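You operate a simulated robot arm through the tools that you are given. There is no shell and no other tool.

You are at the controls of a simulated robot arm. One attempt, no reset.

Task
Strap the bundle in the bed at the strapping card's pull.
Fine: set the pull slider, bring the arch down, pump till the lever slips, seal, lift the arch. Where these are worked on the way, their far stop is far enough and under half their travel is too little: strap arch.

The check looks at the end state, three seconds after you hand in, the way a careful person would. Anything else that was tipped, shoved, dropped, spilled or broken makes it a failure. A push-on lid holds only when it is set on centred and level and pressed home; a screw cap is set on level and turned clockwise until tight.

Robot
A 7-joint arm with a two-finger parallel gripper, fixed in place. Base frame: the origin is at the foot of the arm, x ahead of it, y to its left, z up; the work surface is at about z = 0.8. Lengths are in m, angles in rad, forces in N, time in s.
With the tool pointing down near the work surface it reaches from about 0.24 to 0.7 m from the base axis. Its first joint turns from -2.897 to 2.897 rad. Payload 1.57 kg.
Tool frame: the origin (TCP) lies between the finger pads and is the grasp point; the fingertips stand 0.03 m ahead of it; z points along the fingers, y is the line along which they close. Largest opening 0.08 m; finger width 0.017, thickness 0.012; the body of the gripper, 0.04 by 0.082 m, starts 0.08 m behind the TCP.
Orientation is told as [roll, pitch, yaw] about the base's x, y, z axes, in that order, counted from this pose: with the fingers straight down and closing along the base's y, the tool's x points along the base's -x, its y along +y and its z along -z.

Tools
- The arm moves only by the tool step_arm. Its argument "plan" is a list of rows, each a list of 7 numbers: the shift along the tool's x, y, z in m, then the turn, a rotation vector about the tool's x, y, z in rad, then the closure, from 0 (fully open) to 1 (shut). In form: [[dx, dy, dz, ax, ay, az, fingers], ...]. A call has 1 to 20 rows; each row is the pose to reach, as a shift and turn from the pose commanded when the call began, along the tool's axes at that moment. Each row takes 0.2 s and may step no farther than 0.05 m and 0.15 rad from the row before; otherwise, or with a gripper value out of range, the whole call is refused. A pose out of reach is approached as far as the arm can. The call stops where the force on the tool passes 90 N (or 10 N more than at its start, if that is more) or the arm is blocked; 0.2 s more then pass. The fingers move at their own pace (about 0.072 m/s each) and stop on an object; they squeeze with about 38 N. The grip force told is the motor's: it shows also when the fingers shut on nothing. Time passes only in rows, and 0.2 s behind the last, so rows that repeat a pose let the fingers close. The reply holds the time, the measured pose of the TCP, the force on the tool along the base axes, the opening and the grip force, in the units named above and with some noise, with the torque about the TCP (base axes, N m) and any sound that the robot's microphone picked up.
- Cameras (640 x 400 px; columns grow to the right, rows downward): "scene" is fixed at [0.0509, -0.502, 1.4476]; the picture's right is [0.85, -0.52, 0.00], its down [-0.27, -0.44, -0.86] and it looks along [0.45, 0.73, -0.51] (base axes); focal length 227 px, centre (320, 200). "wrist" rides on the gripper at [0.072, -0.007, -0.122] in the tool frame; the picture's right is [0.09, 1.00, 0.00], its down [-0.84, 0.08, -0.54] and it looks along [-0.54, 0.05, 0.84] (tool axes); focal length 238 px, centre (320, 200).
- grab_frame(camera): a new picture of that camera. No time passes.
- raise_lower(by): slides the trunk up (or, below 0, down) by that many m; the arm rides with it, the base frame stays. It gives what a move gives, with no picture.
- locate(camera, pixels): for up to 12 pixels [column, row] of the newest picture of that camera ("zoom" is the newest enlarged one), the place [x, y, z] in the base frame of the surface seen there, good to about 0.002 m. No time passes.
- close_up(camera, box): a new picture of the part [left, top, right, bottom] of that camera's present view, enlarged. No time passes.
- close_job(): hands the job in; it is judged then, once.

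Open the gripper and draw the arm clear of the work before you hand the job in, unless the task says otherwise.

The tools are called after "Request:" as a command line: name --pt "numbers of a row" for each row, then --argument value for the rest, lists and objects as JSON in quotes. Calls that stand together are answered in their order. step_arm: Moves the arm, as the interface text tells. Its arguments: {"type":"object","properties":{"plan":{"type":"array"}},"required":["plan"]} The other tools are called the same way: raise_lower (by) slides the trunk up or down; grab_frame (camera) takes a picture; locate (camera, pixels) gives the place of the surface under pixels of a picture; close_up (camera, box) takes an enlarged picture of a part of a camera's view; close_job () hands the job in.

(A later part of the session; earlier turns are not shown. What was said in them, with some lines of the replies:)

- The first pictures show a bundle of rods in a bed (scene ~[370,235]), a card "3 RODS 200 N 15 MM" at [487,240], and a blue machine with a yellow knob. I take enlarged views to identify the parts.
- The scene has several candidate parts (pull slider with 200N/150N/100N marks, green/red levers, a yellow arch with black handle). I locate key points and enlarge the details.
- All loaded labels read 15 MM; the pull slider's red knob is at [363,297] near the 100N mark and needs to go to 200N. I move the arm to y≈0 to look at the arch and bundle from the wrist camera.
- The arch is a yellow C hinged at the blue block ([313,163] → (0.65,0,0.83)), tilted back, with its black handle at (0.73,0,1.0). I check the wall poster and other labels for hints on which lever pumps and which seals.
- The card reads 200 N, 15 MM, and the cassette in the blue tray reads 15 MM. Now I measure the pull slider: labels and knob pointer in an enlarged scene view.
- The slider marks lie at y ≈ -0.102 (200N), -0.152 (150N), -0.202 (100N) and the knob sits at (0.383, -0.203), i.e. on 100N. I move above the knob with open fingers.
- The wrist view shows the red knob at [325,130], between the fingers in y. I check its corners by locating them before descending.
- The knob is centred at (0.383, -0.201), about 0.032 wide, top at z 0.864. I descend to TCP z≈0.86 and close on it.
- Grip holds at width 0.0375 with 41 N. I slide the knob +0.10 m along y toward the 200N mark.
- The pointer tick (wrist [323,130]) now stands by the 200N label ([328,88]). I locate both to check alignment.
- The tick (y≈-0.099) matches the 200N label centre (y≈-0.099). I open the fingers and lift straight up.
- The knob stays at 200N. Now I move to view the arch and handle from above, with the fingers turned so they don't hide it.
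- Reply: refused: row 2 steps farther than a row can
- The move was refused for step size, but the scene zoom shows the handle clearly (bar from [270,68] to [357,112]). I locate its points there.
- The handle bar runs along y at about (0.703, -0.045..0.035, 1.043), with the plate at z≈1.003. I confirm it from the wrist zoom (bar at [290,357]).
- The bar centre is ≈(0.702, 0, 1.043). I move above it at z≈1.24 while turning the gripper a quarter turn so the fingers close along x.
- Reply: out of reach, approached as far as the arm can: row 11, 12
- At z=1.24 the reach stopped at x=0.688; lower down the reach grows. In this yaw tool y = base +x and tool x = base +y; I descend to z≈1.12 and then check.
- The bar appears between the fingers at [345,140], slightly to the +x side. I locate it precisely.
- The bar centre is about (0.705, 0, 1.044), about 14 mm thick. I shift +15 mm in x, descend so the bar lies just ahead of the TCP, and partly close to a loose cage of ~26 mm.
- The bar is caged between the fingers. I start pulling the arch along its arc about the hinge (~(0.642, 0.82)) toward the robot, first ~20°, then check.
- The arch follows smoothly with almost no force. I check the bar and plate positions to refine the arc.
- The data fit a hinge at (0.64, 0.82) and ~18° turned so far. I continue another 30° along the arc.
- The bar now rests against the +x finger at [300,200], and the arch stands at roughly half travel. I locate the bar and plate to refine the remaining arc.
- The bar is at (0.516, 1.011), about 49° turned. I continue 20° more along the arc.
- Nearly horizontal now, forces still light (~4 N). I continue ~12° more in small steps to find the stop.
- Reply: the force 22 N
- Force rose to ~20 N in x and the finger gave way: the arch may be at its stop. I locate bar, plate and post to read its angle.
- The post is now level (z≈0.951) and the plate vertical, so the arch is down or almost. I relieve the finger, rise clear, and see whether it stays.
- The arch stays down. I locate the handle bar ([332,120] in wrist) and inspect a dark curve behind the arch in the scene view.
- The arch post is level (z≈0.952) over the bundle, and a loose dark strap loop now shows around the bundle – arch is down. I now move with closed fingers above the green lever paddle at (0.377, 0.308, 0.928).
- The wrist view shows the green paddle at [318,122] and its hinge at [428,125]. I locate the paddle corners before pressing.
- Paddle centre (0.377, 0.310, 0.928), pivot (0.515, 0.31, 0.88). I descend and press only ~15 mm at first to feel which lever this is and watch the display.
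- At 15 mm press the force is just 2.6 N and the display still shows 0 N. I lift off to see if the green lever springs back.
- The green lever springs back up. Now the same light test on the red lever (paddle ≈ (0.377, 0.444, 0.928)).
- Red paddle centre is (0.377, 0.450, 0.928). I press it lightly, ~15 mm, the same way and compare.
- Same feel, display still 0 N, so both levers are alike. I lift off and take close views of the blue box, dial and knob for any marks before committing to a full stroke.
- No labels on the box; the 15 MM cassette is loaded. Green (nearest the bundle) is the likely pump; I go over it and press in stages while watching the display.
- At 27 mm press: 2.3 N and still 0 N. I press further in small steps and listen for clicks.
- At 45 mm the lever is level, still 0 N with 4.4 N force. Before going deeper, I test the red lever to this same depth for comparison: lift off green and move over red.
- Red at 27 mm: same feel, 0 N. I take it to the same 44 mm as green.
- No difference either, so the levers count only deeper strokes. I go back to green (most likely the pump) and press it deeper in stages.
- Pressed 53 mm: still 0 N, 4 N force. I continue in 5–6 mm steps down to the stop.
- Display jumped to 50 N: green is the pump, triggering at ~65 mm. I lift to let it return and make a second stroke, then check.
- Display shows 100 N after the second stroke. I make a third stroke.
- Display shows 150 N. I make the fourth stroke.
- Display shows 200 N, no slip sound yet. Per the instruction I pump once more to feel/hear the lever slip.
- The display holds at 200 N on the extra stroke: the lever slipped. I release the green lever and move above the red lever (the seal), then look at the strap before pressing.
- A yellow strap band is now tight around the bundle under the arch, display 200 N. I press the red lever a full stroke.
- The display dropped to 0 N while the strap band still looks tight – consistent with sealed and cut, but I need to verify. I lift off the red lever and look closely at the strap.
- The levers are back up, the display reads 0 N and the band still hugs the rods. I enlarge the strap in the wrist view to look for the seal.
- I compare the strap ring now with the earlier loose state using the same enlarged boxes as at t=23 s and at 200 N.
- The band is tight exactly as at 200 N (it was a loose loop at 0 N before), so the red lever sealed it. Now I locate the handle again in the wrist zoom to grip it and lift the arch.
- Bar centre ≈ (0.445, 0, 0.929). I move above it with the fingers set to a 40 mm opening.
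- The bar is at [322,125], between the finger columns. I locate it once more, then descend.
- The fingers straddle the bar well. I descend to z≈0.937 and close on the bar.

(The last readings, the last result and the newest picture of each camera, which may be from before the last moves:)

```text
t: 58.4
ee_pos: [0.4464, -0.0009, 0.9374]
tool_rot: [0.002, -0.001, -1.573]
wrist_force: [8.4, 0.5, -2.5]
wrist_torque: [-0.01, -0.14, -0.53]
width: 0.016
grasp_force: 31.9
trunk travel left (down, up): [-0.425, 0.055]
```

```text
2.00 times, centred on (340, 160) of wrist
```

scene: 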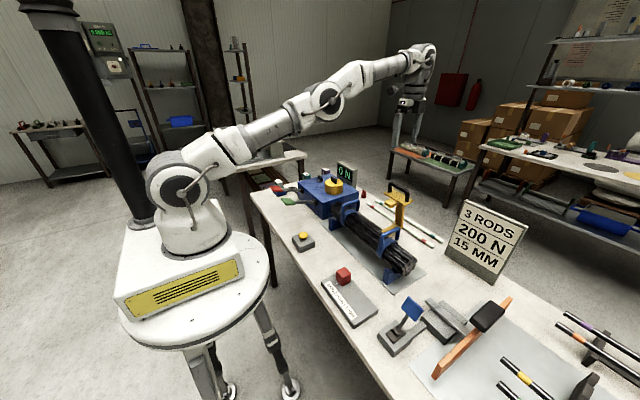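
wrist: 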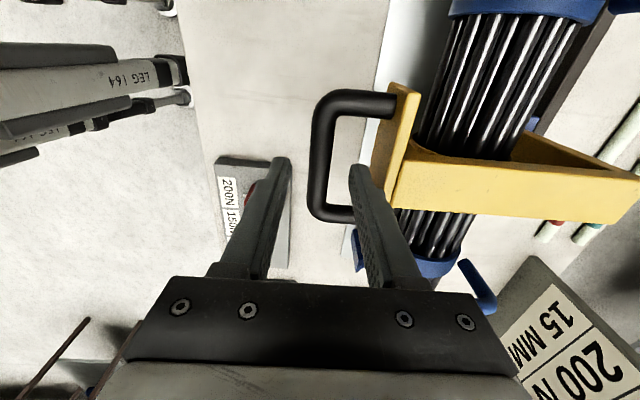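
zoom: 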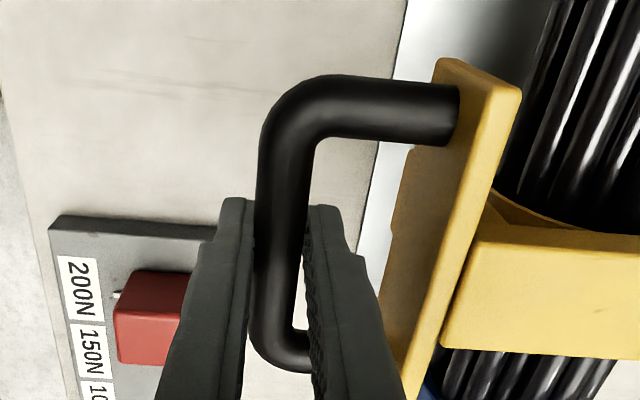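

The bar is gripped (16 mm). I lift along the arc, first 25°, with the tool kept vertical.

Request:
step_arm --pt "0 0.0045 -0.0085 0 0 0 1" --pt "0 0.0097 -0.0171 0 0 0 1" --pt "0 0.0151 -0.0253 0 0 0 1" --pt "0 0.0207 -0.0333 0 0 0 1" --pt "0 0.0268 -0.041 0 0 0 1" --pt "0 0.0332 -0.0484 0 0 0 1" --pt "0 0.04 -0.0555 0 0 0 1" --pt "0 0.047 -0.0624 0 0 0 1" --pt "0 0.0544 -0.0689 0 0 0 1" --pt "0 0.0619 -0.0751 0 0 0 1"

Request:
close_up --camera "wrist" --box '[220, 60, 460, 260]'

Request:
close_up --camera "scene" --box '[300, 130, 450, 270]'

```text
t: 60.6
ee_pos: [0.5069, 0.0004, 1.0133]
tool_rot: [0.002, 0.0, -1.571]
wrist_force: [-8.7, -2.1, 8.0]
wrist_torque: [-0.1, 0.2, -0.43]
width: 0.0159
grasp_force: 32.0
trunk travel left (down, up): [-0.425, 0.055]
```

```text
2.00 times, centred on (340, 160) of wrist
```

zoom: 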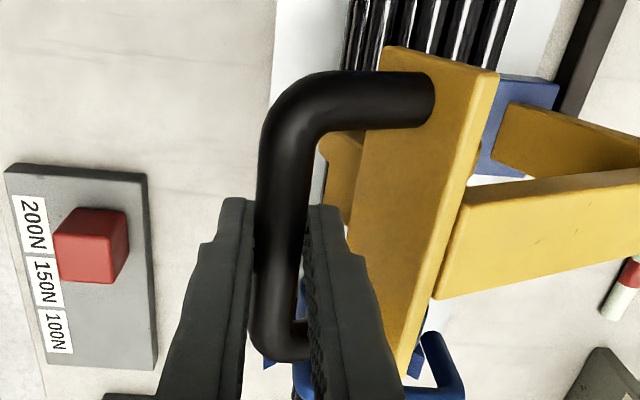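

```text
2.86 times, centred on (375, 200) of scene
```

zoom: 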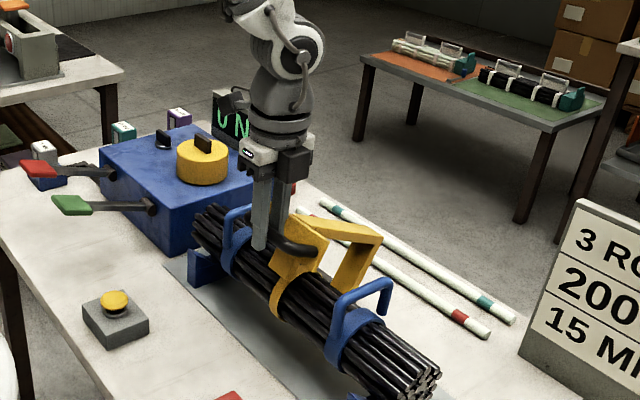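

The yellow strap stays on the bundle (scene [275,300]) as the arch rises. I continue the arc another 35°.

Request:
step_arm --pt "0 0.008 -0.006 0 0 0 1" --pt "0 0.016 -0.0115 0 0 0 1" --pt "0 0.0244 -0.0167 0 0 0 1" --pt "0 0.0329 -0.0215 0 0 0 1" --pt "0 0.0417 -0.0259 0 0 0 1" --pt "0 0.0506 -0.0299 0 0 0 1" --pt "0 0.0597 -0.0335 0 0 0 1" --pt "0 0.0689 -0.0368 0 0 0 1" --pt "0 0.0783 -0.0396 0 0 0 1" --pt "0 0.0878 -0.0421 0 0 0 1" --pt "0 0.0975 -0.044 0 0 0 1" --pt "0 0.1072 -0.0456 0 0 0 1" --pt "0 0.1169 -0.0467 0 0 0 1" --pt "0 0.1266 -0.0475 0 0 0 1"

Request:
close_up --camera "wrist" --box '[220, 60, 460, 260]'

Request:
close_up --camera "scene" --box '[300, 130, 450, 270]'

```text
t: 63.6
ee_pos: [0.6343, 0.0002, 1.0601]
tool_rot: [0.001, 0.0, -1.57]
wrist_force: [-0.7, -3.9, 0.7]
wrist_torque: [-0.28, 0.16, -0.15]
width: 0.0158
grasp_force: 31.4
trunk travel left (down, up): [-0.425, 0.055]
```

```text
2.00 times, centred on (340, 160) of wrist
```

zoom: 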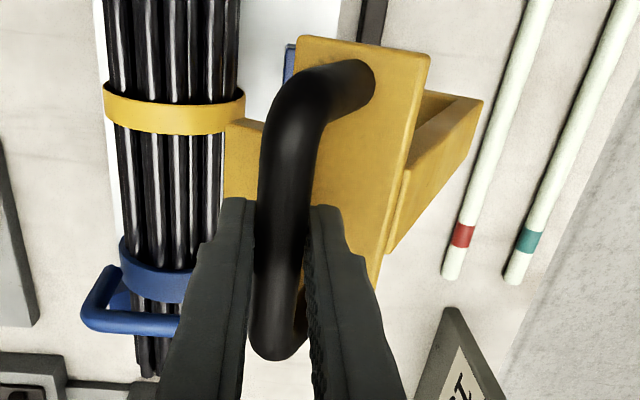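

```text
2.86 times, centred on (375, 200) of scene
```

zoom: 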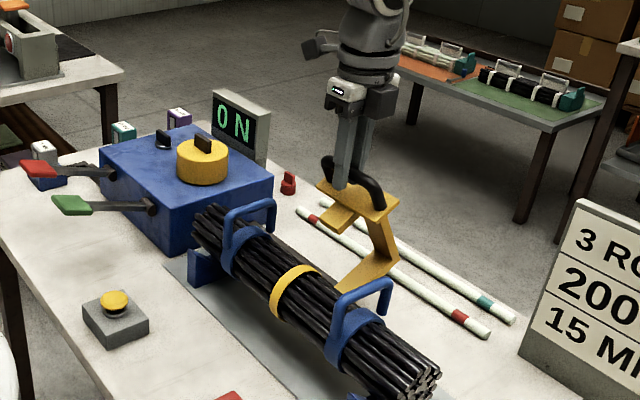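

The sealed yellow strap is clearly on the bundle. I take the arch the last ~18° to its original open stop.

Request:
step_arm --pt "0 0.0098 -0.0002 0 0 0 1" --pt "0 0.0197 -0.0002 0 0 0 1" --pt "0 0.0295 0.0005 0 0 0 1" --pt "0 0.0392 0.0013 0 0 0 1" --pt "0 0.049 0.0028 0 0 0 1" --pt "0 0.0586 0.0045 0 0 0 1" --pt "0 0.064 0.0058 0 0 0 1" --pt "0 0.0701 0.0073 0 0 0 1"

Request:
close_up --camera "scene" --box '[330, 130, 450, 260]'

Request:
close_up --camera "wrist" --box '[220, 60, 460, 260]'

```text
t: 65.4
ee_pos: [0.7042, -0.0002, 1.0531]
tool_rot: [0.001, 0.0, -1.57]
wrist_force: [0.3, 0.3, -0.9]
wrist_torque: [-0.15, 0.11, -0.02]
width: 0.0158
grasp_force: 30.9
trunk travel left (down, up): [-0.425, 0.055]
```

```text
3.08 times, centred on (390, 195) of scene
```

zoom: 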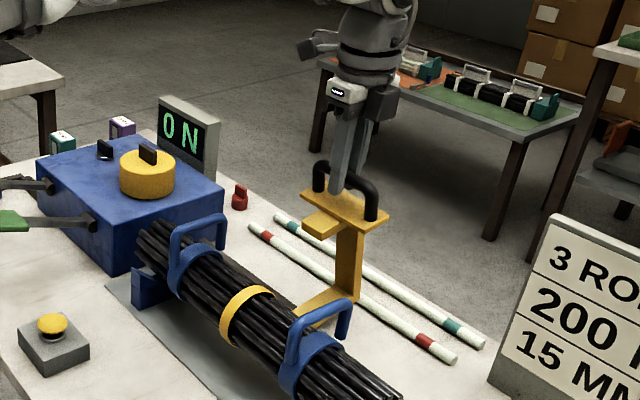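

```text
2.00 times, centred on (340, 160) of wrist
```

zoom: 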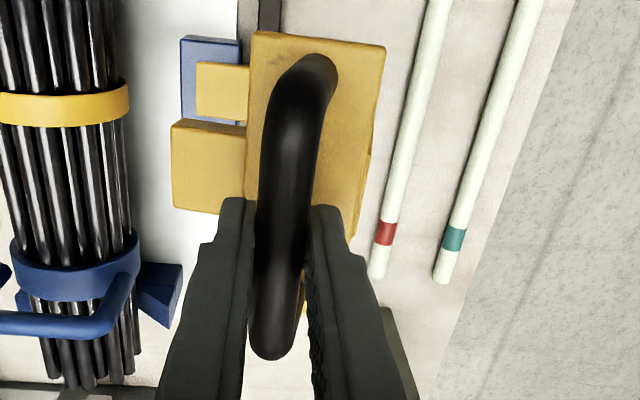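

The arch is back at its starting pose. I nudge it 6 mm further to feel for the stop.

Request:
step_arm --pt "0 0.003 0.0008 0 0 0 1" --pt "0 0.006 0.0016 0 0 0 1" --pt "0 0.006 0.0016 0 0 0 1"

```text
t: 66.2
ee_pos: [0.7066, 0.0009, 1.0526]
tool_rot: [-0.003, 0.002, -1.572]
wrist_force: [-20.1, 3.6, 0.5]
wrist_torque: [-0.1, 0.28, -0.11]
width: 0.0158
grasp_force: 31.0
trunk travel left (down, up): [-0.425, 0.055]
```

The stop is felt (20 N at 0.7066), so the arch is fully up. I relax back, open the fingers and rise clear.

Request:
step_arm --pt "0 -0.004 -0.0008 0 0 0 1" --pt "0 -0.004 -0.0008 0 0 0 0.6" --pt "0 -0.004 -0.0008 0 0 0 0.4" --pt "0 -0.004 -0.0008 0 0 0 0.3" --pt "0 -0.004 -0.03 0 0 0 0.3" --pt "0 -0.004 -0.07 0 0 0 0.2" --pt "0 -0.03 -0.1 0 0 0 0" --pt "0 -0.07 -0.13 0 0 0 0" --pt "0 -0.11 -0.15 0 0 0 0" --pt "0 -0.15 -0.17 0 0 0 0"

Request:
grab_frame --camera "scene"

Request:
grab_frame --camera "wrist"

Request:
close_up --camera "scene" --box '[330, 160, 450, 270]'

```text
t: 68.4
ee_pos: [0.5577, 0.0, 1.2231]
tool_rot: [-0.001, -0.001, -1.57]
wrist_force: [-0.1, -0.3, -1.0]
wrist_torque: [0.05, -0.01, 0.0]
width: 0.0801
grasp_force: 0.0
trunk travel left (down, up): [-0.425, 0.055]
```

```text
taken
```

scene: 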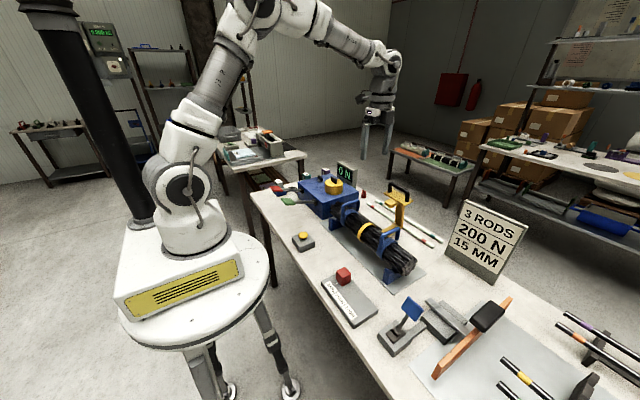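

```text
taken
```

wrist: 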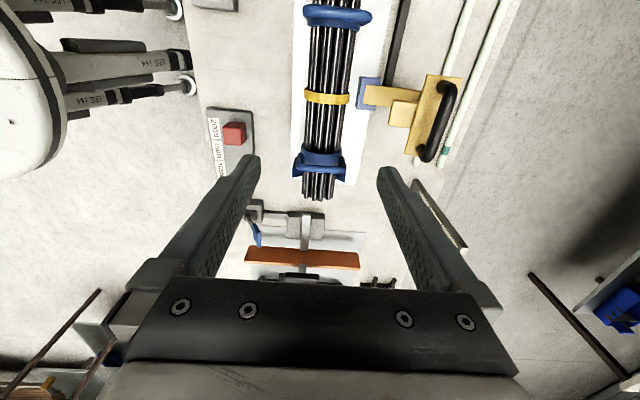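

```text
3.64 times, centred on (390, 215) of scene
```

zoom: 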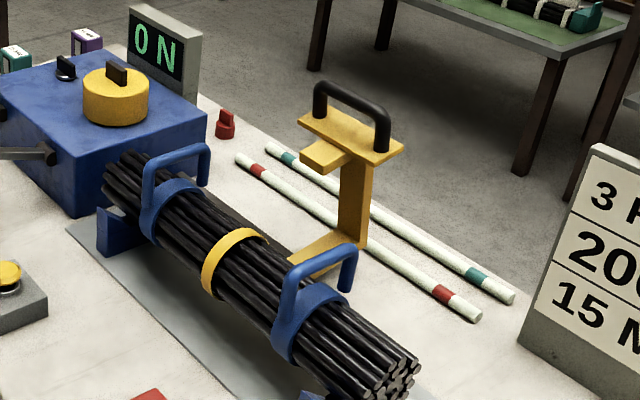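

The strap sits sealed on the bundle and the arch is up; slider shows at 200N ([343,275]). I check the strap and slider closely and draw the arm further back and up.

Request:
step_arm --pt "0.03 -0.03 -0.02 0 0 0 0" --pt "0.06 -0.06 -0.04 0 0 0 0" --pt "0.09 -0.09 -0.06 0 0 0 0" --pt "0.12 -0.12 -0.07 0 0 0 0" --pt "0.15 -0.15 -0.07 0 0 0 0"

Request:
close_up --camera "scene" --box '[345, 210, 395, 255]'

Request:
close_up --camera "scene" --box '[240, 150, 460, 330]'

Request:
grab_frame --camera "scene"

```text
t: 69.6
ee_pos: [0.4077, 0.1515, 1.2936]
tool_rot: [0.0, 0.001, -1.572]
wrist_force: [-0.3, -0.1, -0.1]
wrist_torque: [0.01, 0.0, 0.01]
width: 0.0804
grasp_force: 0.1
trunk travel left (down, up): [-0.425, 0.055]
```

```text
8.89 times, centred on (370, 232) of scene
```

zoom: 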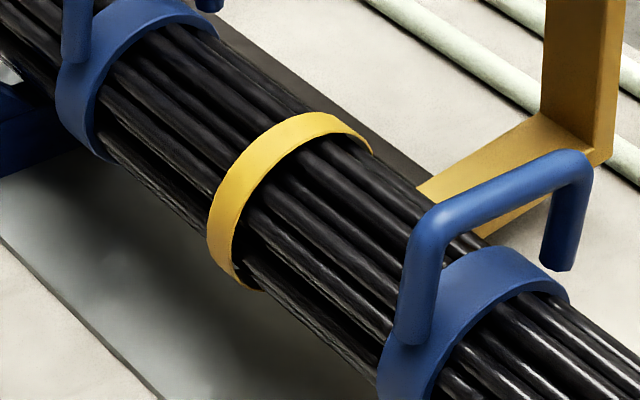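

```text
2.22 times, centred on (350, 240) of scene
```

zoom: 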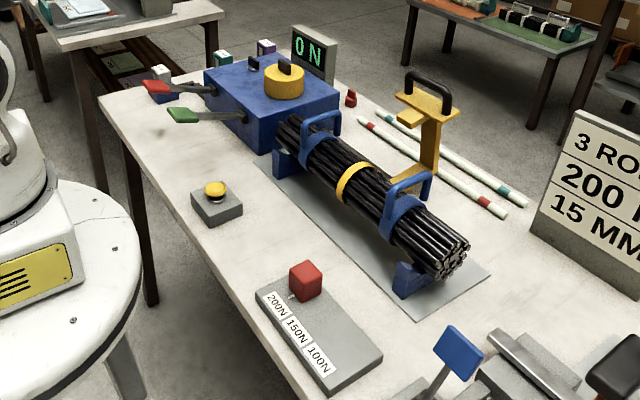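

```text
taken
```

scene: 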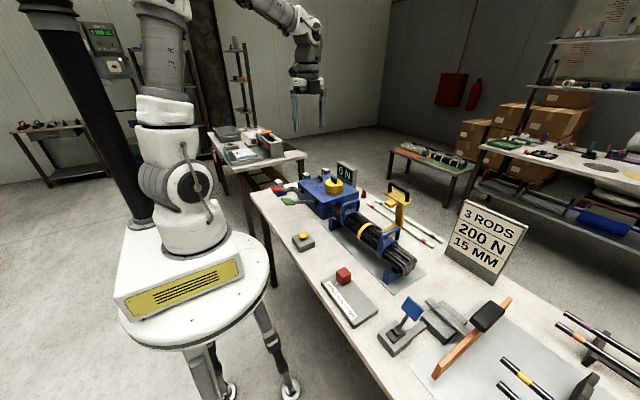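

The strap is snug around the bundle, the slider is at 200N, the arch is up at its stop, nothing else has moved, and the gripper is open and clear. I hand the job in.

Request:
close_job

```text
The job is handed in.
```

The bundle is strapped at the card's 200 N and the job is handed in. No verdict came back.

- **Pull:** I moved the slider from 100N to 200N. The green lever added 50 N per stroke up to 200 N. A fifth stroke left it at 200 N, which I took as the slip; no sound was reported.
- **Seal:** One full stroke of the red lever sealed it, and the display then dropped to 0 N. No lever is labelled and no separate seal piece shows in the pictures. I judged it sealed because the strap stayed snug as it was at 200 N and held when the arch lifted.
- **Arch:** I brought it down until it sat level over the bundle. I then lifted it back to its upper stop, which I felt as about 20 N of resistance.

The last pictures showed nothing else moved. The gripper is open and the arm is clear of the work.
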